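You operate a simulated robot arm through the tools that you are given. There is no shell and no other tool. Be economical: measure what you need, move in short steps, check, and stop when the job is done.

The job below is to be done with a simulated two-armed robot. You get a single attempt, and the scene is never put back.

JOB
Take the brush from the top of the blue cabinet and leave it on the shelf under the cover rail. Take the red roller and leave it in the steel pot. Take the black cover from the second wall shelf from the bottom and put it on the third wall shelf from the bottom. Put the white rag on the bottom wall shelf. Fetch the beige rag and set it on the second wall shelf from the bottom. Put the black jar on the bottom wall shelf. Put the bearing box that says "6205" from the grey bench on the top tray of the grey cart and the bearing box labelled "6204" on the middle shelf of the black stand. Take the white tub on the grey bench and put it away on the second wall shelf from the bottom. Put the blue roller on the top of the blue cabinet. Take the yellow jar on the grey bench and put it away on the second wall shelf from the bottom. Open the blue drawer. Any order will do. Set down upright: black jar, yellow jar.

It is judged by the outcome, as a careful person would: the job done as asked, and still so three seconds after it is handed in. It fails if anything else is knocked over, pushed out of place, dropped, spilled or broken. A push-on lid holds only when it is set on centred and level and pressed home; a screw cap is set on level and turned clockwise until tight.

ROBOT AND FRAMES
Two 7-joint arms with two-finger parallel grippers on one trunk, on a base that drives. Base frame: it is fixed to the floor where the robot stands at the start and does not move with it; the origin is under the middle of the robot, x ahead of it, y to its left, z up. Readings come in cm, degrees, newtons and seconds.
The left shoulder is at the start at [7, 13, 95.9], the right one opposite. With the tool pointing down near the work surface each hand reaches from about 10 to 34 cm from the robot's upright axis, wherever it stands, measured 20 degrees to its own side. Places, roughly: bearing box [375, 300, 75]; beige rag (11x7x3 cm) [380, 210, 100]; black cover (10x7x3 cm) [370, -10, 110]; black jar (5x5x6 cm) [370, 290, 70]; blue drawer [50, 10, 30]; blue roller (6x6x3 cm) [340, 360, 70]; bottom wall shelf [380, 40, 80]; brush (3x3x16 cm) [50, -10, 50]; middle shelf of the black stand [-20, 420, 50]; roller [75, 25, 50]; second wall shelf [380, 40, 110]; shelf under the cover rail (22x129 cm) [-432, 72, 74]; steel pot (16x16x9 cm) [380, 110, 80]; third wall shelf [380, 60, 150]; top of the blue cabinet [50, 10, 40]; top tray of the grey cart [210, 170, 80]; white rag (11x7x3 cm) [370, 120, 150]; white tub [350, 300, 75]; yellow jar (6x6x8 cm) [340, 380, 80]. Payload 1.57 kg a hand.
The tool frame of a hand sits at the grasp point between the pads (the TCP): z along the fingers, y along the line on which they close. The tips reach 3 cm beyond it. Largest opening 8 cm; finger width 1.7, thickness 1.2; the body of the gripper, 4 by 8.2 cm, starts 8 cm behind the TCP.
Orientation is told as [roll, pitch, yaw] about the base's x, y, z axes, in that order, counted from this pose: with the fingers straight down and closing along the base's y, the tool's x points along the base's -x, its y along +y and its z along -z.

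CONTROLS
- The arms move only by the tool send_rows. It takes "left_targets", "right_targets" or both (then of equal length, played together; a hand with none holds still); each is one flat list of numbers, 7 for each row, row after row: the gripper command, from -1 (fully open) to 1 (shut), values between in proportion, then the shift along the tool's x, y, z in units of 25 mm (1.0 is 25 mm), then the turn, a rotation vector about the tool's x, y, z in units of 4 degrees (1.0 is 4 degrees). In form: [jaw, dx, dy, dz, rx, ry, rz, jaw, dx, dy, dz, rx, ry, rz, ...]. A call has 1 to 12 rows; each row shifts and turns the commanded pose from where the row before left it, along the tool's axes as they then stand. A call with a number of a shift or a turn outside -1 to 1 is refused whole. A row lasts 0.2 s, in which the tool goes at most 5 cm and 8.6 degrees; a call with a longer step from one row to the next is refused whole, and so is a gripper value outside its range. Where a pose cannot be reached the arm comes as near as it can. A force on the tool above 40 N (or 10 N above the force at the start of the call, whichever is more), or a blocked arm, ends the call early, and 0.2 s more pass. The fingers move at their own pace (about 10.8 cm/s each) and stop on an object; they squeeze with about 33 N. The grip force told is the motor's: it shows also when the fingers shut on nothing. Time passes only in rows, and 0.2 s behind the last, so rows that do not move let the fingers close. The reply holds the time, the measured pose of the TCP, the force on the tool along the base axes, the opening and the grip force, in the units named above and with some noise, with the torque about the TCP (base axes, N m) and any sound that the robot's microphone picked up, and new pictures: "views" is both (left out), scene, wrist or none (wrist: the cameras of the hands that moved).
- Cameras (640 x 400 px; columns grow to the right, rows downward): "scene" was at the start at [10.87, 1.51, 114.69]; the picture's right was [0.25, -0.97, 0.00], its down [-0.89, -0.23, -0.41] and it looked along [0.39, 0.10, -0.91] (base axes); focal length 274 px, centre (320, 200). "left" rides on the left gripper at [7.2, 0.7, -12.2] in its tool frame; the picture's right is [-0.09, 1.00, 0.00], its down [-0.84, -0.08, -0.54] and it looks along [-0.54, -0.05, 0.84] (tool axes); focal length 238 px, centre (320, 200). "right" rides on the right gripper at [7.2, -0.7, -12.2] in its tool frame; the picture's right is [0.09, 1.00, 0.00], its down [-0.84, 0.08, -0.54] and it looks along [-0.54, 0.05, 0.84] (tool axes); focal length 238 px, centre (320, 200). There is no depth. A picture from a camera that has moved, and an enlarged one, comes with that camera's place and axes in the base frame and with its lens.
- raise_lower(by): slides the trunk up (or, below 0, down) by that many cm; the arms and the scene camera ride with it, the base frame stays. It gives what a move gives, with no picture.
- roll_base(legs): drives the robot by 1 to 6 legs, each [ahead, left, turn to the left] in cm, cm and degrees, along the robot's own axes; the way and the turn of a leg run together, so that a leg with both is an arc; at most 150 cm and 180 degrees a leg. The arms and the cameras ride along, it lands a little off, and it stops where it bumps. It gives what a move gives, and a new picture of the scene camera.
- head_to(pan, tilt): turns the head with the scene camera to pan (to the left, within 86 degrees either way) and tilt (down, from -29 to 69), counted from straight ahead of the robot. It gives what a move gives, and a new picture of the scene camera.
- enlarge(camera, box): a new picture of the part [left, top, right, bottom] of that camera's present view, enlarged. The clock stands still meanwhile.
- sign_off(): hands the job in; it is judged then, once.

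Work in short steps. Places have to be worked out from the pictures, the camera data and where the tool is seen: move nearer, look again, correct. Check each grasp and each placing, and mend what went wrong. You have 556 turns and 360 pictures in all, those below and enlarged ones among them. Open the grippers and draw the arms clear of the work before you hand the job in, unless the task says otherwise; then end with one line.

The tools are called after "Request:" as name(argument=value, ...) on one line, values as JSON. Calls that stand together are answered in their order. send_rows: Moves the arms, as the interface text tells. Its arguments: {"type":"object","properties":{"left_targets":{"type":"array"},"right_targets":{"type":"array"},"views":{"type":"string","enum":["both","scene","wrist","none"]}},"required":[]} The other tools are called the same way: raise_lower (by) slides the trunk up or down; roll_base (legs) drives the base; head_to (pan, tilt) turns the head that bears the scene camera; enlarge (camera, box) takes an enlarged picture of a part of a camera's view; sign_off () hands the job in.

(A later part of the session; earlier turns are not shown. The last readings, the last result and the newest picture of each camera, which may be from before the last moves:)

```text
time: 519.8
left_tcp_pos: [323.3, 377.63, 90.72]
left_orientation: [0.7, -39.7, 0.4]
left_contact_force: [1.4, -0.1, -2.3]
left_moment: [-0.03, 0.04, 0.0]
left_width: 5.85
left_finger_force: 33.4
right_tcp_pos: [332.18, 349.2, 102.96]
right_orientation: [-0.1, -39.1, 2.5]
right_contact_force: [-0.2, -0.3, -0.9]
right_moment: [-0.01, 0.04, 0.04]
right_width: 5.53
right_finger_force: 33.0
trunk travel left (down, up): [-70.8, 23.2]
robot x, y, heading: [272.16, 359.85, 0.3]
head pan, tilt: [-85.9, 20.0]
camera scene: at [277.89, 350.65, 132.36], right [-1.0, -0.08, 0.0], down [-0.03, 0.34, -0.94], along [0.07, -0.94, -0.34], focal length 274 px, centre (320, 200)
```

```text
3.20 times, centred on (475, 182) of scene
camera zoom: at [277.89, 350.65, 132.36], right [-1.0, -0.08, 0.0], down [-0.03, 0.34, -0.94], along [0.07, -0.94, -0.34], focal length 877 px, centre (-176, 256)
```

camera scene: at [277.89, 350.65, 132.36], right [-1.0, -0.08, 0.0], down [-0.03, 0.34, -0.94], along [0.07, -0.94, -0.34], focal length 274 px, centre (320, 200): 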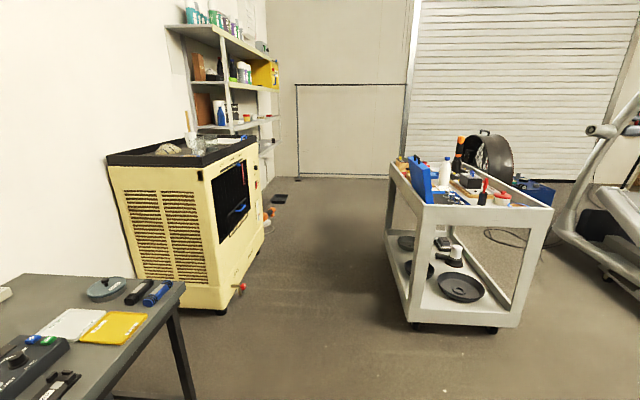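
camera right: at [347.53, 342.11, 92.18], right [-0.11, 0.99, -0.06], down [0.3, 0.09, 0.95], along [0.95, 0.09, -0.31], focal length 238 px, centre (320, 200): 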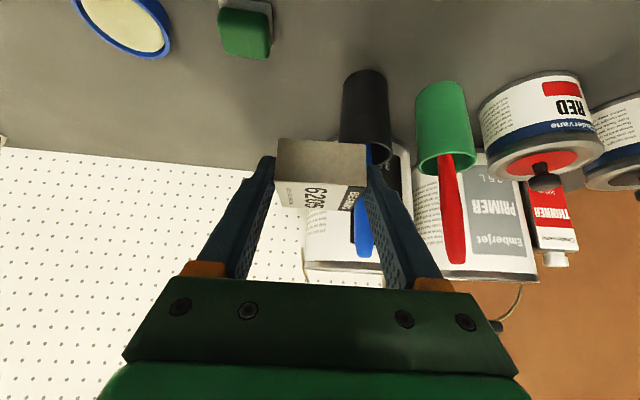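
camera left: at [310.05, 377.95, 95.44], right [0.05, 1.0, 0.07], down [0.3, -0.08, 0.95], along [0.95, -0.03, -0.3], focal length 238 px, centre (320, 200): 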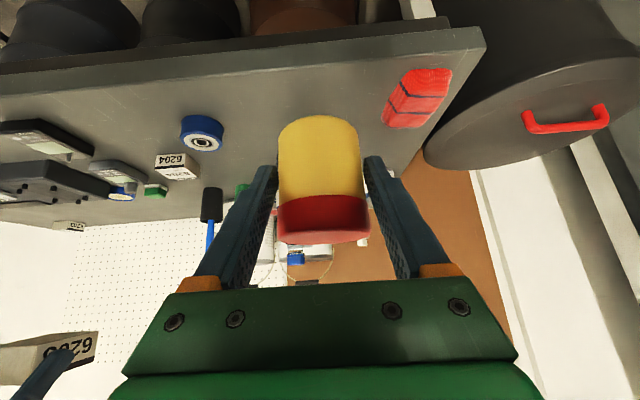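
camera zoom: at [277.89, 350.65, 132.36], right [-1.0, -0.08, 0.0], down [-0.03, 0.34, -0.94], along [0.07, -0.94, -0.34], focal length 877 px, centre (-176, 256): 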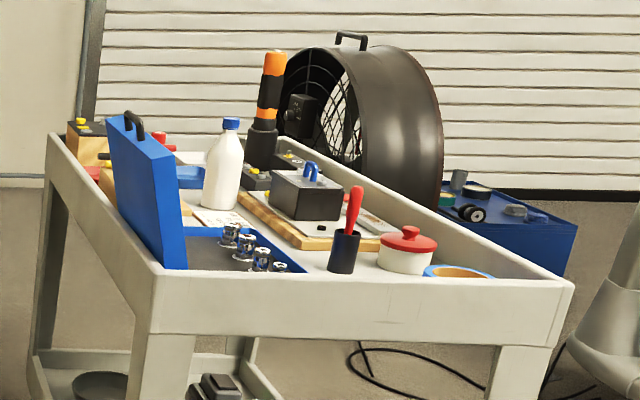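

The cart top is crowded; I'll inspect it from the other side later. First the yellow jar to shelf two: I adjust both hands, raise the trunk and travel.

Request:
send_rows(left_targets=[1, -0.64, 0, -0.77, 0, 0, 0, 1, -0.64, 0, -0.77, 0, 0, 0, 1, -0.64, 0, -0.77, 0, 0, 0, 1, 0, 0, 0, 0, 0, 0, 1, 0, 0, 0, 0, 0, 0, 1, 0, 0, 0, 0, 0, 0], right_targets=[1, 0.89, 0, -0.38, 0, 0, 0, 1, 0.89, 0, -0.38, 0, 0, 0, 1, 0.89, 0, -0.38, 0, 0, 0, 1, 0.89, 0, -0.38, 0, 0, 0, 1, 0.89, 0, -0.38, 0, 0, 0, 1, 0.89, 0, -0.38, 0, 0, 0], views="none")

Request:
raise_lower(by=23)

Request:
roll_base(legs=[[0, -110, -0.3], [16, -110, 0], [0, -102.5, 0]])

Request:
head_to(pan=10, tilt=25)

```text
time: 521.2
left_tcp_pos: [323.16, 377.38, 98.32]
left_orientation: [0.8, -39.8, 0.4]
left_contact_force: [-0.7, 0.0, -0.9]
left_moment: [0.01, 0.06, 0.03]
left_width: 5.87
left_finger_force: 33.5
right_tcp_pos: [320.38, 348.53, 97.52]
right_orientation: [-0.1, -39.1, 2.5]
right_contact_force: [-0.2, -0.6, -1.5]
right_moment: [-0.01, 0.03, -0.01]
right_width: 5.52
right_finger_force: 33.2
right hand out of reach, approached as far as the arm can: row 5, 6
trunk travel left (down, up): [-70.8, 23.2]
robot x, y, heading: [271.72, 359.84, 0.8]
head pan, tilt: [-85.9, 20.0]
```

```text
time: 523.6
left_tcp_pos: [323.13, 377.47, 121.23]
left_orientation: [0.7, -39.9, 0.4]
left_contact_force: [0.4, 0.0, -1.7]
left_moment: [-0.03, 0.06, 0.0]
left_width: 5.87
left_finger_force: 32.9
right_tcp_pos: [320.31, 348.6, 120.79]
right_orientation: [-0.1, -39.1, 2.5]
right_contact_force: [0.7, 0.3, -1.2]
right_moment: [0.01, 0.01, -0.02]
right_width: 5.51
right_finger_force: 32.8
trunk travel left (down, up): [-93.8, 0.2]
robot x, y, heading: [271.82, 359.83, 0.5]
head pan, tilt: [-85.9, 20.0]
```

```text
time: 539.5
left_tcp_pos: [337.03, 52.19, 121.17]
left_orientation: [0.7, -39.8, -1.6]
left_contact_force: [-0.3, -0.6, -1.4]
left_moment: [0.01, 0.03, 0.02]
left_width: 5.85
left_finger_force: 32.6
right_tcp_pos: [333.11, 23.38, 120.73]
right_orientation: [-0.2, -39.1, 0.5]
right_contact_force: [-0.7, 0.6, -1.2]
right_moment: [0.01, 0.02, 0.0]
right_width: 5.56
right_finger_force: 32.9
trunk travel left (down, up): [-93.8, 0.2]
robot x, y, heading: [284.98, 36.37, -1.8]
head pan, tilt: [-85.9, 20.0]
camera scene: at [290.76, 27.08, 155.37], right [-1.0, -0.04, 0.0], down [-0.02, 0.34, -0.94], along [0.04, -0.94, -0.34], focal length 274 px, centre (320, 200)
```

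scene: 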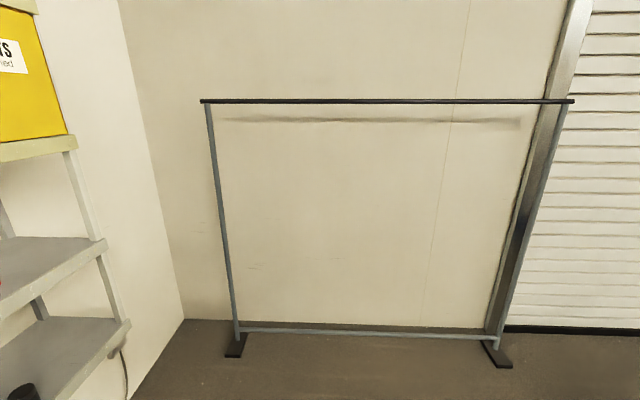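

```text
time: 541.2
left_tcp_pos: [337.04, 52.03, 121.27]
left_orientation: [0.7, -39.8, -1.7]
left_contact_force: [-0.5, 0.0, -2.4]
left_moment: [0.01, 0.03, -0.02]
left_width: 5.84
left_finger_force: 32.9
right_tcp_pos: [333.12, 23.22, 120.74]
right_orientation: [-0.1, -39.1, 0.4]
right_contact_force: [0.0, 0.1, -0.9]
right_moment: [0.0, 0.0, -0.02]
right_width: 5.53
right_finger_force: 32.8
trunk travel left (down, up): [-93.8, 0.2]
robot x, y, heading: [285.2, 36.4, -1.7]
head pan, tilt: [10.0, 25.0]
camera scene: at [299.49, 37.56, 154.55], right [0.14, -0.99, 0.0], down [-0.42, -0.06, -0.91], along [0.9, 0.13, -0.42], focal length 274 px, centre (320, 200)
```

scene: 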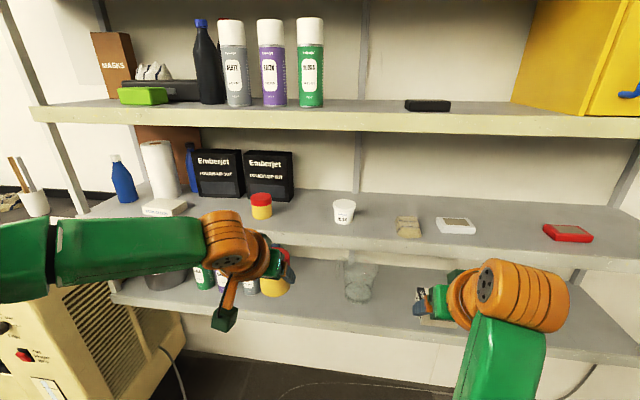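

Target spot y≈55 between tub and tin. I correct heading and drive in.

Request:
roll_base(legs=[[0, 0.6, 1.7], [36.5, 0, 0]])

Request:
send_rows(left_targets=[1, 0.13, 0, 0.15, 0, 0, 0, 1, 0.13, 0, 0.15, 0, 0, 0], views="wrist")

```text
time: 543.9
left_tcp_pos: [372.91, 54.19, 121.43]
left_orientation: [0.9, -39.9, -0.2]
left_contact_force: [0.0, -0.3, -2.0]
left_moment: [0.01, 0.0, 0.0]
left_width: 5.83
left_finger_force: 33.0
right_tcp_pos: [369.78, 25.13, 120.9]
right_orientation: [0.0, -39.3, 1.9]
right_contact_force: [0.4, -0.1, -0.6]
right_moment: [-0.03, 0.02, 0.01]
right_width: 5.55
right_finger_force: 33.5
trunk travel left (down, up): [-93.8, 0.2]
robot x, y, heading: [321.87, 36.77, -0.0]
head pan, tilt: [10.0, 25.0]
camera scene: at [335.7, 38.55, 154.59], right [0.17, -0.99, 0.0], down [-0.41, -0.07, -0.91], along [0.89, 0.16, -0.42], focal length 274 px, centre (320, 200)
```

scene: 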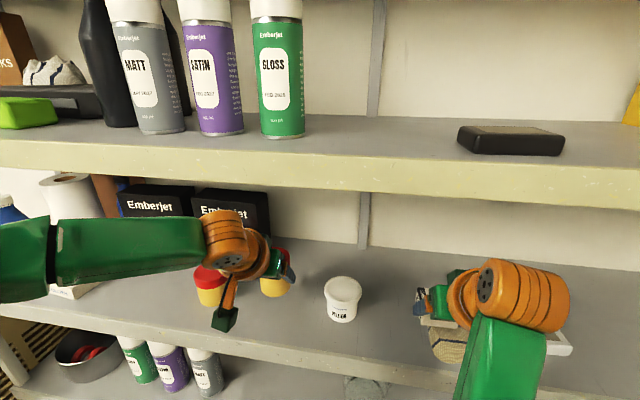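

```text
time: 544.5
left_tcp_pos: [373.01, 54.06, 120.26]
left_orientation: [0.8, -39.9, -0.2]
left_contact_force: [-0.1, -0.7, -1.7]
left_moment: [-0.01, 0.01, -0.01]
left_width: 5.85
left_finger_force: 33.1
right_tcp_pos: [369.85, 25.11, 120.75]
right_orientation: [0.0, -39.1, 2.0]
right_contact_force: [0.3, -0.6, -0.1]
right_moment: [0.04, 0.01, 0.01]
right_width: 5.54
right_finger_force: 33.3
trunk travel left (down, up): [-93.8, 0.2]
robot x, y, heading: [321.72, 37.28, -0.1]
head pan, tilt: [10.0, 25.0]
camera left: at [359.82, 54.56, 124.95], right [0.06, 1.0, 0.07], down [0.29, -0.09, 0.95], along [0.95, -0.04, -0.3], focal length 238 px, centre (320, 200)
```

left: 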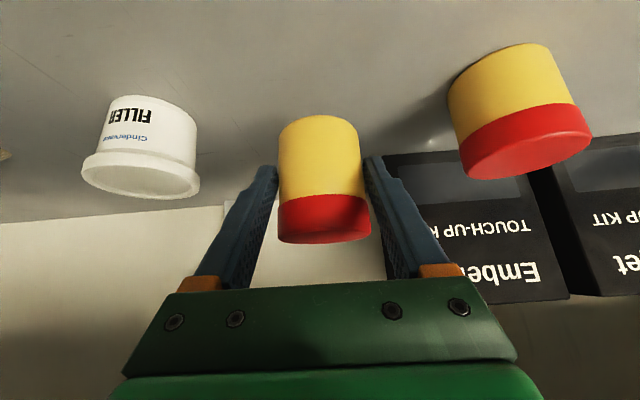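

I lower the jar onto the shelf.

Request:
send_rows(left_targets=[1, 0.26, 0, 0.31, 0, 0, 0, 1, 0.2, 0, 0.24, 0, 0, 0, 1, 0.15, 0, 0.18, 0, 0, 0, 1, 0.08, 0, 0.1, 0, 0, 0], views="none")

Request:
send_rows(left_targets=[1, 0.08, 0, 0.1, 0, 0, 0, 1, 0.06, 0, 0.08, 0, 0, 0], views="none")

```text
time: 545.5
left_tcp_pos: [373.09, 54.12, 117.51]
left_orientation: [0.8, -39.9, -0.2]
left_contact_force: [0.0, -1.0, -1.6]
left_moment: [0.03, 0.03, 0.0]
left_width: 5.83
left_finger_force: 32.9
right_tcp_pos: [370.03, 25.13, 120.7]
right_orientation: [-0.1, -39.1, 1.9]
right_contact_force: [-0.1, -0.7, -1.9]
right_moment: [0.01, 0.02, 0.02]
right_width: 5.53
right_finger_force: 33.1
trunk travel left (down, up): [-93.8, 0.2]
robot x, y, heading: [321.76, 37.15, -0.3]
head pan, tilt: [10.0, 25.0]
```

```text
time: 546.1
left_tcp_pos: [373.12, 54.18, 116.96]
left_orientation: [0.8, -39.8, -0.1]
left_contact_force: [-0.9, 0.3, -1.1]
left_moment: [0.03, 0.01, 0.0]
left_width: 5.8
left_finger_force: 33.1
right_tcp_pos: [370.13, 25.08, 120.67]
right_orientation: [-0.1, -39.1, 2.1]
right_contact_force: [-0.1, -0.1, -1.1]
right_moment: [0.02, 0.03, 0.02]
right_width: 5.54
right_finger_force: 33.1
trunk travel left (down, up): [-93.8, 0.2]
robot x, y, heading: [321.85, 37.1, 0.3]
head pan, tilt: [10.0, 25.0]
```

Request:
send_rows(left_targets=[1, 0.06, 0, 0.08, 0, 0, 0, 1, 0.05, 0, 0.06, 0, 0, 0, 1, 0.05, 0, 0.06, 0, 0, 0], views="none")

```text
time: 546.9
left_tcp_pos: [373.05, 54.06, 116.67]
left_orientation: [0.8, -40.4, -0.2]
left_contact_force: [8.6, 2.9, 26.7]
left_moment: [-0.16, -0.73, 0.24]
left_width: 5.82
left_finger_force: 33.0
right_tcp_pos: [369.76, 25.02, 120.87]
right_orientation: [-0.1, -39.3, 1.9]
right_contact_force: [0.0, 0.3, -1.3]
right_moment: [-0.01, 0.05, -0.01]
right_width: 5.51
right_finger_force: 33.1
trunk travel left (down, up): [-93.8, 0.2]
robot x, y, heading: [321.82, 36.73, -0.2]
head pan, tilt: [10.0, 25.0]
```

Contact made. I ease, release, lift and check.

Request:
send_rows(left_targets=[1, -0.06, 0, -0.08, 0, 0, 0, 0.2, 0, 0, 0, 0, 0, 0, -1, 0, 0, 0, 0, 0, 0, -1, 0, 0, 0, 0, 0, 0, -1, -0.4, 0, -0.6, 0, 0, 0], views="none")

Request:
roll_base(legs=[[-35, 0, 0]])

```text
time: 548.1
left_tcp_pos: [372.95, 53.98, 118.37]
left_orientation: [0.8, -39.9, -0.3]
left_contact_force: [-0.7, -0.2, -0.6]
left_moment: [-0.03, 0.03, -0.01]
left_width: 7.99
left_finger_force: 0.1
right_tcp_pos: [370.01, 25.1, 120.63]
right_orientation: [-0.1, -39.3, 2.0]
right_contact_force: [0.0, 0.5, -1.5]
right_moment: [0.0, 0.01, 0.0]
right_width: 5.54
right_finger_force: 32.9
trunk travel left (down, up): [-93.8, 0.2]
robot x, y, heading: [322.32, 37.07, -0.2]
head pan, tilt: [10.0, 25.0]
```

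```text
time: 550.4
left_tcp_pos: [338.37, 53.73, 118.28]
left_orientation: [0.7, -39.7, -0.5]
left_contact_force: [0.6, 0.1, -1.0]
left_moment: [-0.03, 0.01, 0.03]
left_width: 7.99
left_finger_force: 0.1
right_tcp_pos: [335.24, 24.91, 120.63]
right_orientation: [-0.1, -39.0, 1.7]
right_contact_force: [0.1, 0.6, -1.1]
right_moment: [-0.03, 0.06, 0.01]
right_width: 5.52
right_finger_force: 33.1
trunk travel left (down, up): [-93.8, 0.2]
robot x, y, heading: [286.5, 36.76, 0.0]
head pan, tilt: [10.0, 25.0]
camera scene: at [301.37, 38.62, 154.51], right [0.17, -0.99, 0.0], down [-0.42, -0.07, -0.91], along [0.89, 0.15, -0.43], focal length 274 px, centre (320, 200)
```

scene: 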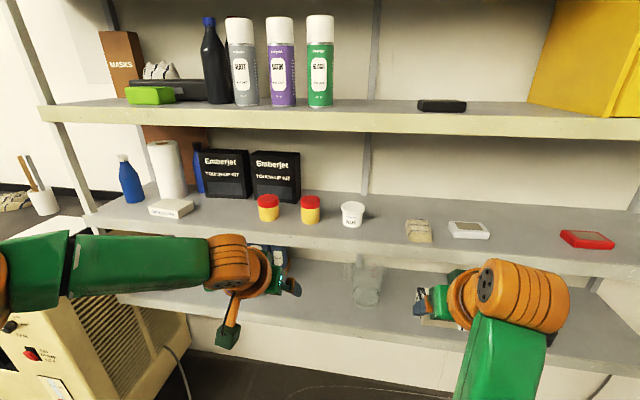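

All wall-shelf items are done. Now I turn around toward the cart and look down on its top tray.

Request:
roll_base(legs=[[0, 0, 90], [0, 0, 90], [-10, -120, 0]])

Request:
head_to(pan=0, tilt=35)

```text
time: 564.0
left_tcp_pos: [243.27, 134.8, 118.43]
left_orientation: [0.8, -39.9, -178.2]
left_contact_force: [-0.7, 0.3, -0.1]
left_moment: [0.04, 0.02, 0.02]
left_width: 7.97
left_finger_force: 0.2
right_tcp_pos: [245.19, 163.82, 120.79]
right_orientation: [-0.1, -39.1, -176.1]
right_contact_force: [0.5, -0.2, -0.2]
right_moment: [0.01, -0.03, -0.02]
right_width: 5.56
right_finger_force: 33.0
trunk travel left (down, up): [-93.8, 0.2]
robot x, y, heading: [293.75, 153.69, -178.5]
head pan, tilt: [10.0, 25.0]
camera scene: at [279.82, 151.54, 154.55], right [-0.2, 0.98, 0.0], down [0.41, 0.09, -0.91], along [-0.89, -0.18, -0.42], focal length 274 px, centre (320, 200)
```

scene: 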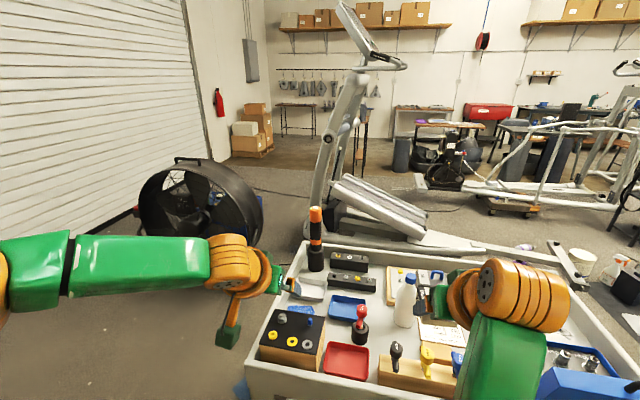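

```text
time: 564.8
left_tcp_pos: [243.18, 134.96, 118.36]
left_orientation: [0.8, -39.9, -178.3]
left_contact_force: [0.5, 0.6, 0.2]
left_moment: [0.0, 0.0, 0.04]
left_width: 7.99
left_finger_force: 0.0
right_tcp_pos: [245.29, 163.83, 120.76]
right_orientation: [-0.1, -39.2, -176.1]
right_contact_force: [0.1, 0.4, -1.4]
right_moment: [0.0, -0.05, 0.02]
right_width: 5.52
right_finger_force: 33.2
trunk travel left (down, up): [-93.8, 0.2]
robot x, y, heading: [294.0, 153.71, -178.1]
head pan, tilt: [0.0, 35.0]
camera scene: at [280.04, 153.25, 152.98], right [-0.03, 1.0, 0.0], down [0.57, 0.02, -0.82], along [-0.82, -0.03, -0.57], focal length 274 px, centre (320, 200)
```

scene: 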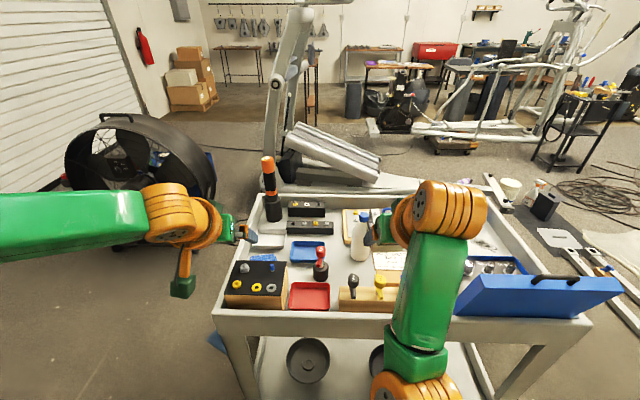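

Request:
enlarge(camera="scene", box=[215, 180, 455, 330])

```text
2.67 times, centred on (335, 255) of scene
camera zoom: at [280.04, 153.25, 152.98], right [-0.03, 1.0, 0.0], down [0.57, 0.02, -0.82], along [-0.82, -0.03, -0.57], focal length 731 px, centre (280, 53)
```

zoom: 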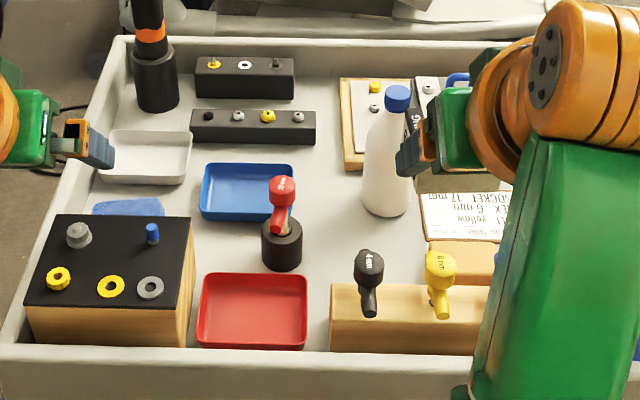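

The middle spot is hemmed by tools. I shift right (toward y≈190) to inspect the rest of the tray.

Request:
roll_base(legs=[[0, -36, -1.5]])

Request:
enlarge(camera="scene", box=[215, 180, 455, 330])

```text
time: 567.1
left_tcp_pos: [242.0, 171.57, 118.34]
left_orientation: [0.6, -39.9, -179.3]
left_contact_force: [-0.1, -0.5, -0.2]
left_moment: [0.01, -0.03, -0.02]
left_width: 7.99
left_finger_force: 0.1
right_tcp_pos: [244.76, 200.39, 120.75]
right_orientation: [-0.3, -39.1, -177.2]
right_contact_force: [-0.5, -0.8, -0.1]
right_moment: [0.03, -0.04, 0.02]
right_width: 5.5
right_finger_force: 33.7
trunk travel left (down, up): [-93.8, 0.2]
robot x, y, heading: [292.75, 189.56, -179.3]
head pan, tilt: [0.0, 35.0]
camera scene: at [279.31, 189.03, 152.98], right [-0.01, 1.0, 0.0], down [0.57, 0.01, -0.82], along [-0.82, -0.01, -0.57], focal length 274 px, centre (320, 200)
```

scene: 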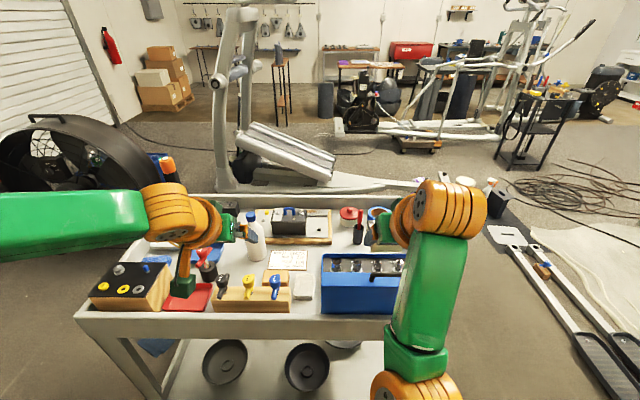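

```text
2.67 times, centred on (335, 255) of scene
camera zoom: at [279.31, 189.03, 152.98], right [-0.01, 1.0, 0.0], down [0.57, 0.01, -0.82], along [-0.82, -0.01, -0.57], focal length 731 px, centre (280, 53)
```

zoom: 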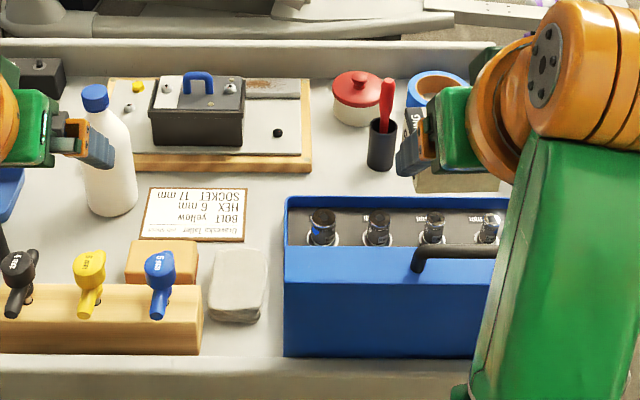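

Best spot: the free patch in front of the bottle, behind the tool block (≈(216,164)). I line up, steepen the right hand to about -12°, and lower the trunk.

Request:
roll_base(legs=[[0, 36.2, -0.7]])

Request:
send_rows(right_targets=[1, 0, 0, 0, 0, 1, 0, 1, 0, 0, 0, 0, 1, 0, 1, 0, 0, 0, 0, 1, 0, 1, 0, 0, 0, 0, 1, 0, 1, 0, 0, 0, 0, 1, 0, 1, 0, 0, 0, 0, 1, 0, 1, 0, 0, 0, 0, 0.8, 0], views="none")

Request:
raise_lower(by=-18)

Request:
send_rows(right_targets=[1, 0, 0, 0, 0, 0, 0], views="wrist")

```text
time: 569.4
left_tcp_pos: [241.8, 137.09, 118.42]
left_orientation: [1.0, -39.9, 179.3]
left_contact_force: [0.7, 0.6, -0.3]
left_moment: [-0.02, 0.0, 0.02]
left_width: 8.0
left_finger_force: 0.1
right_tcp_pos: [245.01, 166.0, 120.68]
right_orientation: [0.1, -39.1, -178.5]
right_contact_force: [0.8, 0.2, -1.9]
right_moment: [-0.05, -0.05, 0.05]
right_width: 5.53
right_finger_force: 33.3
trunk travel left (down, up): [-93.8, 0.2]
robot x, y, heading: [293.34, 153.69, 179.6]
head pan, tilt: [0.0, 35.0]
camera scene: at [279.35, 154.07, 152.98], right [0.01, 1.0, 0.0], down [0.57, -0.01, -0.82], along [-0.82, 0.01, -0.57], focal length 274 px, centre (320, 200)
```

scene: 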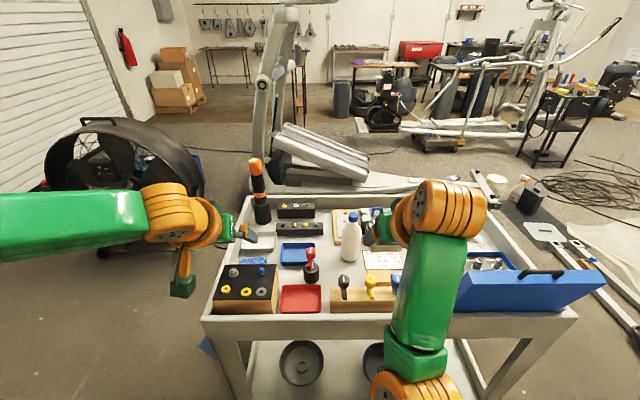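

```text
time: 571.0
left_tcp_pos: [241.86, 136.93, 118.4]
left_orientation: [0.8, -39.9, 179.3]
left_contact_force: [-0.1, 0.0, -0.1]
left_moment: [0.02, -0.01, 0.01]
left_width: 7.98
left_finger_force: 0.0
right_tcp_pos: [243.35, 165.88, 120.02]
right_orientation: [-0.2, -11.8, -178.5]
right_contact_force: [0.0, 0.3, -0.9]
right_moment: [0.02, 0.0, 0.01]
right_width: 5.52
right_finger_force: 32.2
right hand out of reach, approached as far as the arm can: row 1, 2, 3
trunk travel left (down, up): [-93.8, 0.2]
robot x, y, heading: [293.06, 153.4, 179.6]
head pan, tilt: [0.0, 35.0]
```

```text
time: 573.0
left_tcp_pos: [241.83, 136.76, 100.41]
left_orientation: [0.8, -39.9, 179.4]
left_contact_force: [-0.3, -0.1, -0.8]
left_moment: [-0.03, 0.0, -0.01]
left_width: 8.02
left_finger_force: 0.1
right_tcp_pos: [243.29, 165.81, 102.06]
right_orientation: [0.0, -11.9, -178.5]
right_contact_force: [-0.6, 0.3, -1.3]
right_moment: [0.05, 0.0, 0.0]
right_width: 5.5
right_finger_force: 33.0
trunk travel left (down, up): [-75.8, 18.2]
robot x, y, heading: [292.82, 153.68, 179.6]
head pan, tilt: [0.0, 35.0]
```

```text
time: 573.4
left_tcp_pos: [241.72, 136.9, 100.38]
left_orientation: [0.7, -39.9, 179.4]
left_contact_force: [-0.2, -0.3, -0.9]
left_moment: [0.0, 0.0, 0.01]
left_width: 8.03
left_finger_force: 0.0
right_tcp_pos: [243.28, 165.83, 102.18]
right_orientation: [-0.1, -11.9, -178.5]
right_contact_force: [0.0, 0.0, -0.7]
right_moment: [-0.04, -0.03, 0.01]
right_width: 5.53
right_finger_force: 32.6
trunk travel left (down, up): [-75.8, 18.2]
robot x, y, heading: [293.05, 153.83, 179.4]
head pan, tilt: [0.0, 35.0]
camera right: at [252.83, 166.81, 112.49], right [0.12, -0.99, -0.02], down [-0.7, -0.1, 0.7], along [-0.7, -0.07, -0.71], focal length 238 px, centre (320, 200)
```

right: 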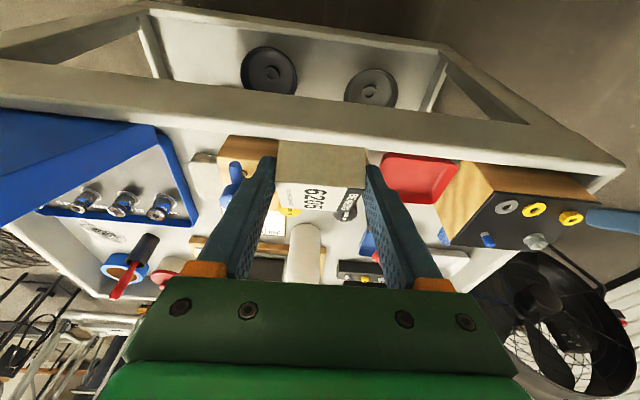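

I shift slightly and drive 26.5 cm forward over the patch, then look.

Request:
send_rows(right_targets=[1, 0, 0.36, 0, 0, 0, 0, 1, 0, 0.36, 0, 0, 0, 0], views="none")

Request:
roll_base(legs=[[26.5, 0, 0]])

Request:
head_to(pan=-12, tilt=55)

Request:
send_rows(right_targets=[1, 0, 0, 0, 0, 0, 0], views="wrist")

```text
time: 574.0
left_tcp_pos: [241.8, 136.84, 100.28]
left_orientation: [0.8, -40.0, 179.5]
left_contact_force: [0.2, -0.3, 0.1]
left_moment: [0.03, -0.02, -0.02]
left_width: 7.99
left_finger_force: 0.0
right_tcp_pos: [243.38, 163.96, 102.06]
right_orientation: [0.0, -11.9, -178.5]
right_contact_force: [0.4, -0.6, -1.7]
right_moment: [0.01, -0.05, 0.0]
right_width: 5.53
right_finger_force: 32.8
trunk travel left (down, up): [-75.8, 18.2]
robot x, y, heading: [292.96, 153.35, 179.3]
head pan, tilt: [0.0, 35.0]
```

```text
time: 575.9
left_tcp_pos: [214.94, 136.88, 100.65]
left_orientation: [0.7, -40.0, 179.6]
left_contact_force: [0.4, 0.0, 0.4]
left_moment: [0.01, -0.03, 0.04]
left_width: 7.99
left_finger_force: 0.1
right_tcp_pos: [216.49, 164.22, 102.11]
right_orientation: [-0.2, -12.0, -178.5]
right_contact_force: [-0.1, -0.6, -1.3]
right_moment: [0.02, 0.01, -0.02]
right_width: 5.5
right_finger_force: 32.7
trunk travel left (down, up): [-75.8, 18.2]
robot x, y, heading: [266.08, 154.29, 179.5]
head pan, tilt: [0.0, 35.0]
camera scene: at [252.58, 153.88, 135.0], right [0.01, 1.0, 0.0], down [0.57, 0.0, -0.82], along [-0.82, 0.01, -0.57], focal length 274 px, centre (320, 200)
```

scene: 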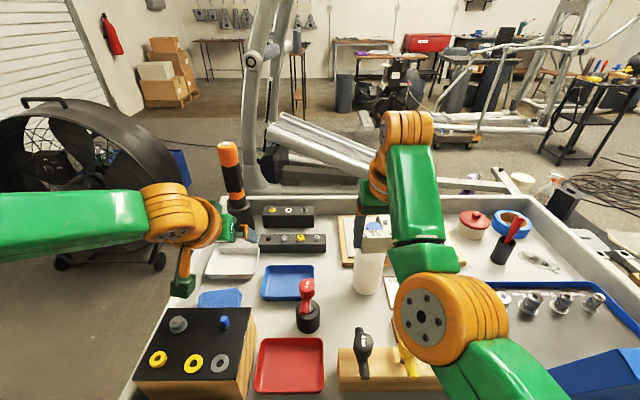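

```text
time: 576.7
left_tcp_pos: [214.78, 136.92, 100.37]
left_orientation: [0.8, -39.9, 179.5]
left_contact_force: [0.1, -1.2, 0.7]
left_moment: [0.0, -0.03, 0.04]
left_width: 7.98
left_finger_force: 0.0
right_tcp_pos: [216.38, 164.2, 101.99]
right_orientation: [-0.2, -11.9, -178.4]
right_contact_force: [0.3, -0.1, -1.1]
right_moment: [-0.02, -0.03, 0.01]
right_width: 5.52
right_finger_force: 33.9
trunk travel left (down, up): [-75.8, 18.2]
robot x, y, heading: [266.02, 153.59, 179.7]
head pan, tilt: [-12.0, 55.0]
camera scene: at [254.1, 155.36, 132.16], right [0.21, 0.98, 0.0], down [0.8, -0.18, -0.57], along [-0.56, 0.12, -0.82], focal length 274 px, centre (320, 200)
```

scene: 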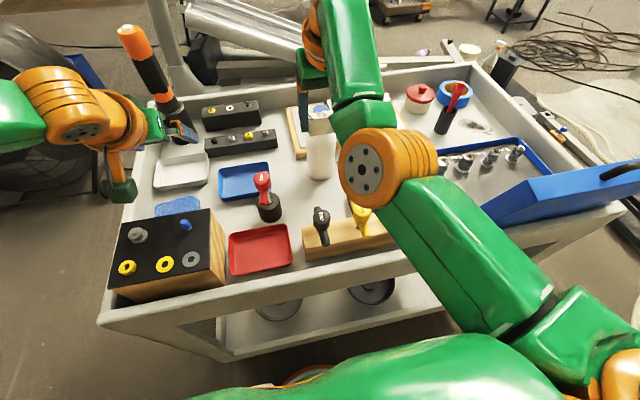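

```text
time: 577.1
left_tcp_pos: [214.88, 136.92, 100.4]
left_orientation: [0.7, -39.9, 179.6]
left_contact_force: [0.3, -0.7, 0.2]
left_moment: [0.03, 0.0, 0.0]
left_width: 8.01
left_finger_force: 0.0
right_tcp_pos: [216.26, 164.11, 102.12]
right_orientation: [-0.1, -11.9, -178.4]
right_contact_force: [-0.5, 0.1, -1.8]
right_moment: [-0.02, 0.0, 0.01]
right_width: 5.53
right_finger_force: 32.9
trunk travel left (down, up): [-75.8, 18.2]
robot x, y, heading: [266.35, 153.68, 179.8]
head pan, tilt: [-12.0, 55.0]
camera right: at [225.88, 165.15, 112.48], right [0.12, -0.99, -0.02], down [-0.7, -0.1, 0.7], along [-0.7, -0.07, -0.71], focal length 238 px, centre (320, 200)
```

right: 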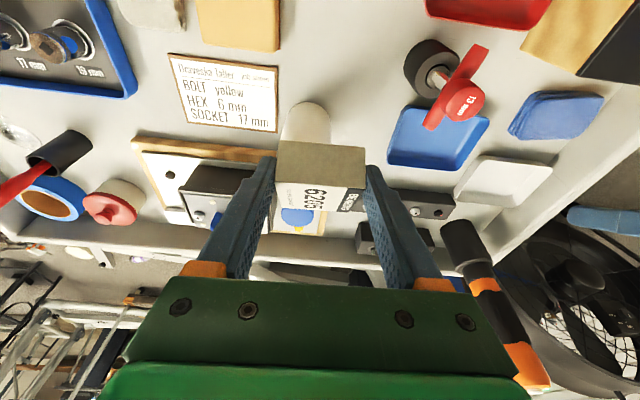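

The free patch is right below. I lower 16 cm with the arm.

Request:
send_rows(right_targets=[1, 0.3, 0, 0.95, 0, 0, 0, 1, 0.27, 0, 0.95, 0, 0, 0, 1, 0.22, 0, 0.95, 0, 0, 0, 1, 0.21, 0, 0.95, 0, 0, 0, 1, 0.21, 0, 0.95, 0, 0, 0, 1, 0.21, 0, 0.95, 0, 0, 0, 1, 0.1, 0, 0.5, 0, 0, 0], views="both")

```text
time: 578.7
left_tcp_pos: [214.88, 136.88, 100.43]
left_orientation: [0.8, -39.9, 179.6]
left_contact_force: [-0.1, -0.1, -0.7]
left_moment: [-0.01, -0.01, 0.02]
left_width: 8.0
left_finger_force: 0.1
right_tcp_pos: [216.89, 164.06, 86.04]
right_orientation: [-0.1, -11.8, -178.4]
right_contact_force: [-0.6, 0.5, -0.7]
right_moment: [0.0, -0.03, 0.01]
right_width: 5.52
right_finger_force: 33.0
trunk travel left (down, up): [-75.8, 18.2]
robot x, y, heading: [265.76, 154.24, 179.7]
head pan, tilt: [-12.0, 55.0]
camera scene: at [254.13, 155.37, 132.15], right [0.21, 0.98, 0.0], down [0.8, -0.18, -0.57], along [-0.56, 0.12, -0.82], focal length 274 px, centre (320, 200)
camera right: at [226.44, 165.11, 96.42], right [0.12, -0.99, -0.02], down [-0.7, -0.1, 0.7], along [-0.7, -0.07, -0.71], focal length 238 px, centre (320, 200)
```

scene: 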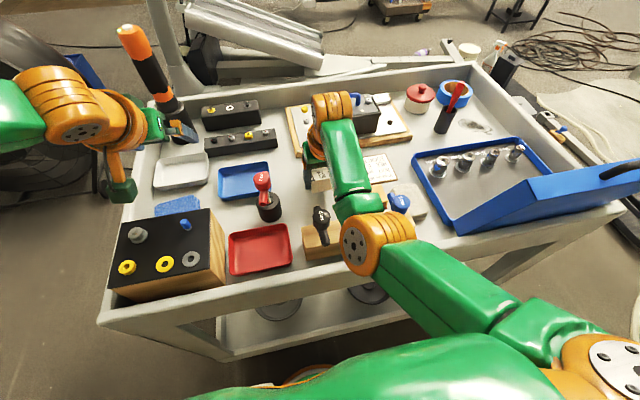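
right: 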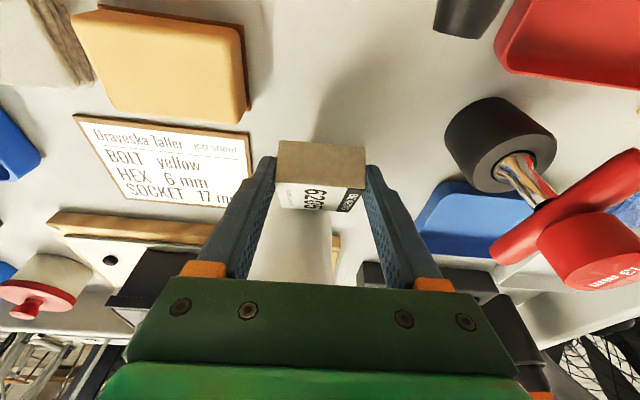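

Clear of the bottle. I lower in small steps to contact.

Request:
send_rows(right_targets=[1, 0.08, 0, 0.39, 0, 0, 0, 1, 0.06, 0, 0.3, 0, 0, 0, 1, 0.04, 0, 0.2, 0, 0, 0, 1, 0.03, 0, 0.16, 0, 0, 0], views="none")

```text
time: 579.7
left_tcp_pos: [215.11, 136.9, 100.61]
left_orientation: [0.8, -40.1, 179.6]
left_contact_force: [0.5, 0.2, 0.0]
left_moment: [-0.01, -0.02, 0.0]
left_width: 8.02
left_finger_force: 0.0
right_tcp_pos: [216.94, 164.17, 83.71]
right_orientation: [-0.1, -12.4, -178.4]
right_contact_force: [-4.2, 2.0, 20.8]
right_moment: [-0.02, 1.06, -0.05]
right_width: 5.57
right_finger_force: 34.0
trunk travel left (down, up): [-75.8, 18.2]
robot x, y, heading: [266.14, 153.63, 179.5]
head pan, tilt: [-12.0, 55.0]
```

Contact is at the box's far lower edge, close to the bottle. I lift a little, move back 1.5 cm, and set down again.

Request:
send_rows(right_targets=[1, -0.05, 0, -0.3, 0, 0, 0, 1, 0.6, 0, -0.12, 0, 0, 0, 1, 0.04, 0, 0.2, 0, 0, 0, 1, 0.04, 0, 0.2, 0, 0, 0], views="wrist")

```text
time: 580.7
left_tcp_pos: [215.26, 136.92, 100.71]
left_orientation: [0.8, -40.2, 179.5]
left_contact_force: [-0.5, -0.1, 0.2]
left_moment: [-0.01, 0.0, -0.01]
left_width: 8.0
left_finger_force: 0.1
right_tcp_pos: [218.65, 164.28, 83.46]
right_orientation: [-0.2, -12.5, -178.3]
right_contact_force: [-0.2, 2.4, 23.7]
right_moment: [-0.06, 0.93, -0.06]
right_width: 5.53
right_finger_force: 32.7
trunk travel left (down, up): [-75.8, 18.2]
robot x, y, heading: [266.24, 153.79, 179.7]
head pan, tilt: [-12.0, 55.0]
camera right: at [228.3, 165.23, 93.85], right [0.12, -0.99, -0.02], down [-0.7, -0.1, 0.71], along [-0.71, -0.07, -0.7], focal length 238 px, centre (320, 200)
```

right: 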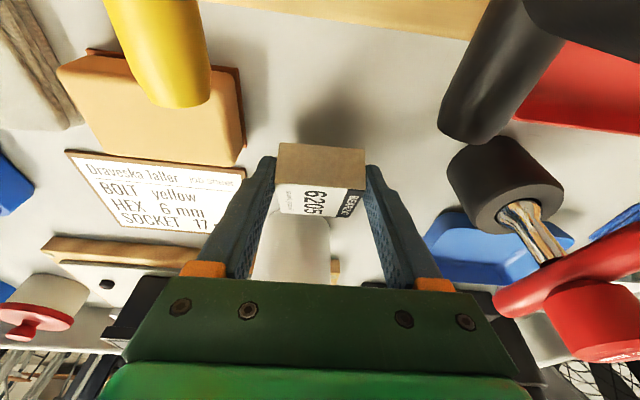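

The camera sits safely between the two tool handles. I release with a modest opening.

Request:
send_rows(right_targets=[-0.2, 0, 0, 0, 0, 0, 0, -0.7, 0, 0, 0, 0, 0, 0, -0.7, 0, 0, 0, 0, 0, 0], views="wrist")

```text
time: 581.5
left_tcp_pos: [215.06, 136.92, 100.41]
left_orientation: [0.8, -40.0, 179.5]
left_contact_force: [-0.3, -0.1, 0.1]
left_moment: [0.0, 0.02, 0.01]
left_width: 7.97
left_finger_force: 0.0
right_tcp_pos: [218.58, 164.27, 83.22]
right_orientation: [-0.1, -11.9, -178.5]
right_contact_force: [1.1, -0.3, -1.0]
right_moment: [-0.01, 0.01, 0.0]
right_width: 6.8
right_finger_force: 0.0
trunk travel left (down, up): [-75.8, 18.2]
robot x, y, heading: [266.06, 153.6, 179.5]
head pan, tilt: [-12.0, 55.0]
camera right: at [228.0, 165.24, 93.54], right [0.12, -0.99, -0.02], down [-0.7, -0.1, 0.7], along [-0.7, -0.07, -0.71], focal length 238 px, centre (320, 200)
```

right: 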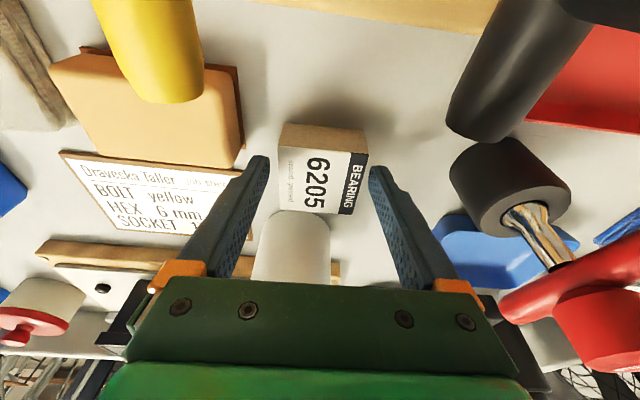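

The box lies flat, label up. I lift straight up with the trunk and back away, checking the cart.

Request:
raise_lower(by=17)

Request:
roll_base(legs=[[-32, 0, 0]])

Request:
enlarge(camera="scene", box=[200, 20, 520, 220])

```text
time: 583.4
left_tcp_pos: [214.81, 136.85, 117.51]
left_orientation: [0.9, -39.9, 179.7]
left_contact_force: [0.2, 0.2, 0.4]
left_moment: [0.03, -0.02, 0.06]
left_width: 7.98
left_finger_force: 0.2
right_tcp_pos: [218.37, 164.32, 100.07]
right_orientation: [-0.2, -11.8, -178.4]
right_contact_force: [-0.3, -0.2, 0.0]
right_moment: [0.0, -0.02, 0.01]
right_width: 6.8
right_finger_force: 0.1
trunk travel left (down, up): [-92.8, 1.2]
robot x, y, heading: [266.5, 153.98, 179.7]
head pan, tilt: [-12.0, 55.0]
```

```text
time: 585.6
left_tcp_pos: [246.15, 136.84, 117.3]
left_orientation: [0.9, -39.6, 179.3]
left_contact_force: [0.0, 0.5, -0.2]
left_moment: [0.02, 0.0, -0.01]
left_width: 8.0
left_finger_force: 0.0
right_tcp_pos: [249.72, 164.1, 99.99]
right_orientation: [-0.1, -11.8, -178.6]
right_contact_force: [-0.4, -0.1, 0.6]
right_moment: [-0.04, -0.01, -0.04]
right_width: 6.82
right_finger_force: 0.0
trunk travel left (down, up): [-92.8, 1.2]
robot x, y, heading: [297.57, 153.61, 179.4]
head pan, tilt: [-12.0, 55.0]
camera scene: at [285.46, 155.15, 149.13], right [0.22, 0.98, 0.0], down [0.8, -0.18, -0.57], along [-0.56, 0.12, -0.82], focal length 274 px, centre (320, 200)
```

scene: 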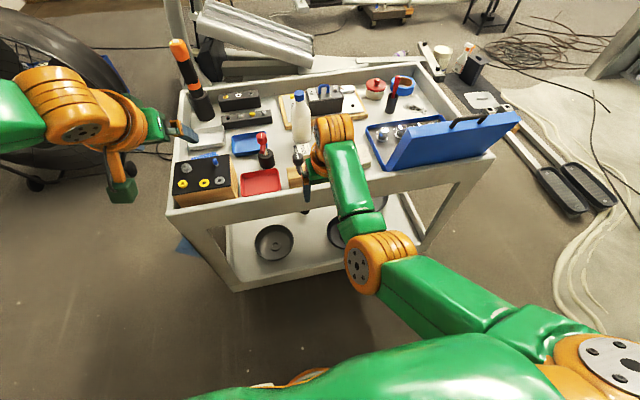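

```text
2.00 times, centred on (360, 120) of scene
camera zoom: at [285.46, 155.15, 149.13], right [0.22, 0.98, 0.0], down [0.8, -0.18, -0.57], along [-0.56, 0.12, -0.82], focal length 548 px, centre (240, 360)
```

zoom: 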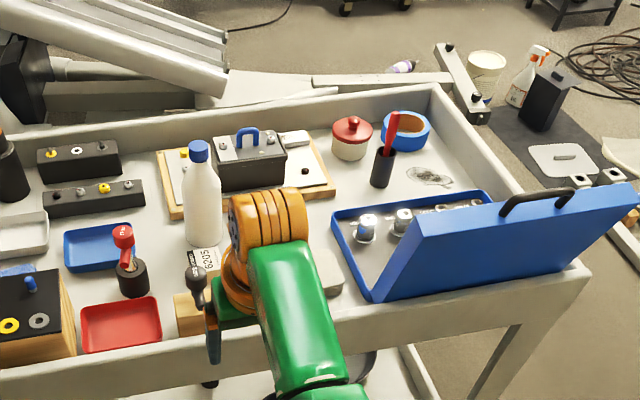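

Box 6205 is well placed. I drive back to the bench for "6204" and the blue roller, re-pitching the right hand on the way.

Request:
roll_base(legs=[[0, -140, 0], [10, -40, 0], [0, 0, -90], [0, 0, -90]])

Request:
send_rows(right_targets=[-1, 0, 0, 0, 0, -1, 0, -1, 0, 0, 0, 0, -1, 0, -1, 0, 0, 0, 0, -1, 0, -1, 0, 0, 0, 0, -1, 0, -1, 0, 0, 0, 0, -1, 0, -1, 0, 0, 0, 0, -1, 0, -1, 0, 0, 0, 0, -0.8, 0], views="none")

Request:
head_to(pan=0, tilt=45)

```text
time: 602.4
left_tcp_pos: [343.36, 348.95, 117.43]
left_orientation: [0.8, -39.9, -2.0]
left_contact_force: [-0.2, -0.3, -0.2]
left_moment: [-0.02, 0.01, 0.07]
left_width: 8.0
left_finger_force: 0.0
right_tcp_pos: [339.04, 321.82, 100.07]
right_orientation: [0.0, -11.9, -0.1]
right_contact_force: [-0.4, -0.1, 0.2]
right_moment: [0.0, -0.01, 0.03]
right_width: 6.79
right_finger_force: 0.2
trunk travel left (down, up): [-92.8, 1.2]
robot x, y, heading: [291.75, 333.68, -2.0]
head pan, tilt: [-12.0, 55.0]
camera scene: at [303.61, 331.76, 149.16], right [-0.24, -0.97, 0.0], down [-0.79, 0.2, -0.57], along [0.56, -0.14, -0.82], focal length 274 px, centre (320, 200)
```

scene: 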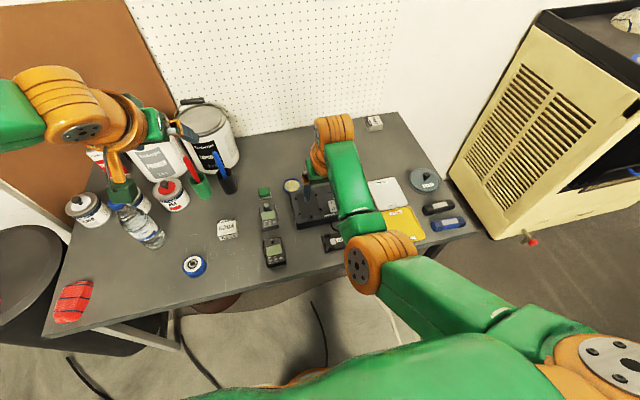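

```text
time: 603.9
left_tcp_pos: [343.28, 348.94, 117.4]
left_orientation: [0.8, -39.9, -2.1]
left_contact_force: [0.4, 0.5, -0.3]
left_moment: [-0.02, -0.01, 0.01]
left_width: 7.99
left_finger_force: 0.1
right_tcp_pos: [343.31, 319.91, 107.05]
right_orientation: [-2.6, -46.8, 0.4]
right_contact_force: [-0.1, -0.6, 0.5]
right_moment: [0.0, 0.01, 0.01]
right_width: 8.0
right_finger_force: 0.1
trunk travel left (down, up): [-92.8, 1.2]
robot x, y, heading: [290.98, 333.89, -1.9]
head pan, tilt: [-12.0, 55.0]
stopped in row 7 (right hand): the arm was blocked; the commanded pose is now the measured one
```

```text
time: 604.6
left_tcp_pos: [343.17, 348.88, 117.41]
left_orientation: [0.8, -40.0, -2.3]
left_contact_force: [-0.9, 0.4, 0.1]
left_moment: [-0.03, 0.03, 0.03]
left_width: 8.0
left_finger_force: 0.0
right_tcp_pos: [343.22, 319.93, 106.97]
right_orientation: [-2.6, -46.7, 0.4]
right_contact_force: [0.0, -0.5, 0.5]
right_moment: [0.02, 0.05, 0.01]
right_width: 8.01
right_finger_force: 0.0
trunk travel left (down, up): [-92.8, 1.2]
robot x, y, heading: [291.54, 333.71, -2.2]
head pan, tilt: [0.0, 45.0]
camera scene: at [304.75, 333.18, 150.5], right [-0.04, -1.0, 0.0], down [-0.71, 0.03, -0.71], along [0.71, -0.03, -0.71], focal length 274 px, centre (320, 200)
```

scene: 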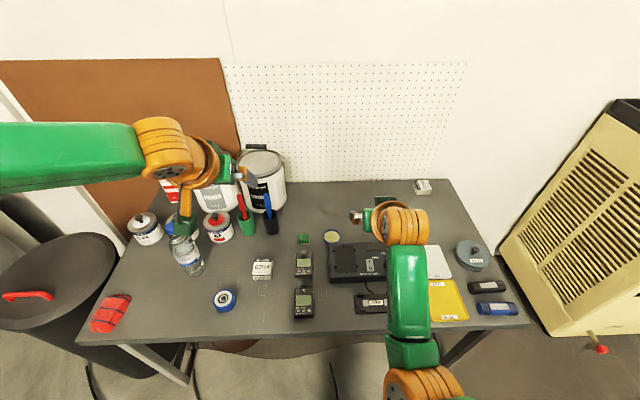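

6204 at ≈(350,349), roller ≈(341,359). I align the base, lower the trunk partly, and raise the right hand relative to it.

Request:
roll_base(legs=[[-6, 28, 2.1]])

Request:
raise_lower(by=-20)

Request:
send_rows(right_targets=[-1, -0.7, 0, -0.7, 0, 0.3, 0, -1, -0.7, 0, -0.7, 0, 0.3, 0, -1, -0.7, 0, -0.7, 0, 0.3, 0, -1, -0.7, 0, -0.7, 0, 0.3, 0, -1, -0.7, 0, -0.7, 0, 0.3, 0], views="none")

Request:
raise_lower(by=-15)

Request:
send_rows(right_targets=[-1, 0, 0, 0, 0, 0, 0], views="wrist")

```text
time: 606.6
left_tcp_pos: [337.55, 378.82, 117.42]
left_orientation: [1.0, -40.0, -0.4]
left_contact_force: [1.1, -0.5, 1.0]
left_moment: [0.0, -0.05, 0.01]
left_width: 8.02
left_finger_force: 0.0
right_tcp_pos: [338.34, 349.87, 106.72]
right_orientation: [-2.4, -46.5, 2.1]
right_contact_force: [0.1, 0.2, 0.0]
right_moment: [0.0, 0.0, 0.03]
right_width: 8.01
right_finger_force: 0.0
trunk travel left (down, up): [-92.8, 1.2]
robot x, y, heading: [285.95, 362.22, -0.1]
head pan, tilt: [0.0, 45.0]
camera scene: at [299.52, 361.77, 150.49], right [0.0, -1.0, 0.0], down [-0.71, 0.0, -0.71], along [0.71, 0.0, -0.71], focal length 274 px, centre (320, 200)
```

scene: 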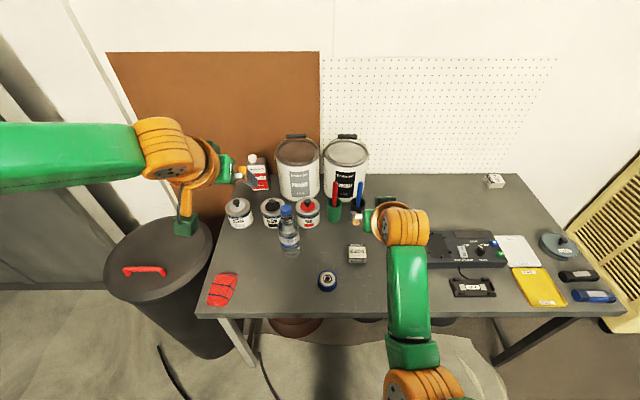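

```text
time: 608.8
left_tcp_pos: [337.44, 379.13, 97.48]
left_orientation: [0.8, -39.9, -0.2]
left_contact_force: [0.4, -1.0, -0.7]
left_moment: [-0.02, 0.04, -0.01]
left_width: 8.01
left_finger_force: 0.1
right_tcp_pos: [338.31, 350.08, 86.79]
right_orientation: [-2.8, -46.6, 2.3]
right_contact_force: [0.0, -0.5, 0.0]
right_moment: [0.0, 0.03, 0.0]
right_width: 8.01
right_finger_force: 0.2
trunk travel left (down, up): [-72.8, 21.2]
robot x, y, heading: [286.14, 362.11, -0.3]
head pan, tilt: [0.0, 45.0]
```

```text
time: 610.0
left_tcp_pos: [337.35, 379.11, 97.47]
left_orientation: [0.8, -39.9, -0.4]
left_contact_force: [0.1, 0.3, -0.8]
left_moment: [0.06, -0.03, 0.0]
left_width: 7.97
left_finger_force: 0.1
right_tcp_pos: [338.54, 350.45, 99.19]
right_orientation: [-2.4, -40.4, 2.1]
right_contact_force: [-0.5, -0.4, -0.5]
right_moment: [0.0, -0.01, 0.01]
right_width: 8.01
right_finger_force: 0.1
trunk travel left (down, up): [-72.8, 21.2]
robot x, y, heading: [286.28, 361.97, -0.1]
head pan, tilt: [0.0, 45.0]
```

```text
time: 611.8
left_tcp_pos: [337.43, 379.1, 82.37]
left_orientation: [0.8, -39.9, -0.3]
left_contact_force: [-0.4, -0.3, 0.8]
left_moment: [0.02, 0.03, -0.02]
left_width: 7.99
left_finger_force: 0.0
right_tcp_pos: [338.55, 350.48, 84.17]
right_orientation: [-2.4, -40.6, 1.9]
right_contact_force: [-0.1, -0.2, -0.8]
right_moment: [0.01, -0.01, 0.01]
right_width: 8.0
right_finger_force: 0.1
trunk travel left (down, up): [-57.8, 36.2]
robot x, y, heading: [286.39, 362.66, -0.2]
head pan, tilt: [0.0, 45.0]
```

```text
time: 612.2
left_tcp_pos: [337.48, 379.07, 82.3]
left_orientation: [0.8, -39.9, -0.3]
left_contact_force: [-0.2, 0.3, -0.6]
left_moment: [-0.02, 0.04, 0.03]
left_width: 8.0
left_finger_force: 0.0
right_tcp_pos: [338.58, 350.58, 84.34]
right_orientation: [-2.5, -40.6, 2.0]
right_contact_force: [-0.5, -0.4, 0.2]
right_moment: [0.01, -0.04, 0.0]
right_width: 7.99
right_finger_force: 0.1
trunk travel left (down, up): [-57.8, 36.2]
robot x, y, heading: [286.4, 362.18, -0.1]
head pan, tilt: [0.0, 45.0]
camera right: at [325.1, 349.98, 88.8], right [-0.08, 0.99, -0.09], down [0.28, 0.11, 0.95], along [0.96, 0.05, -0.29], focal length 238 px, centre (320, 200)
```

right: 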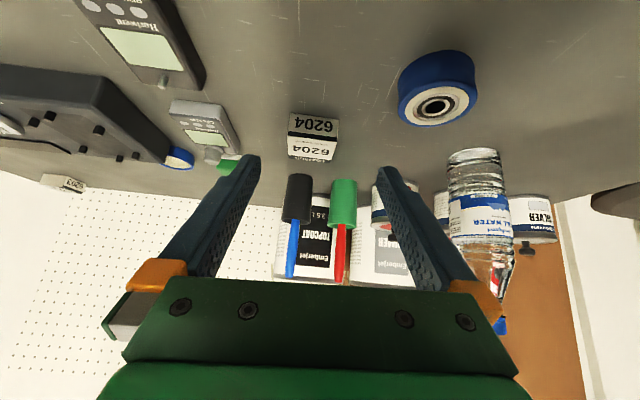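

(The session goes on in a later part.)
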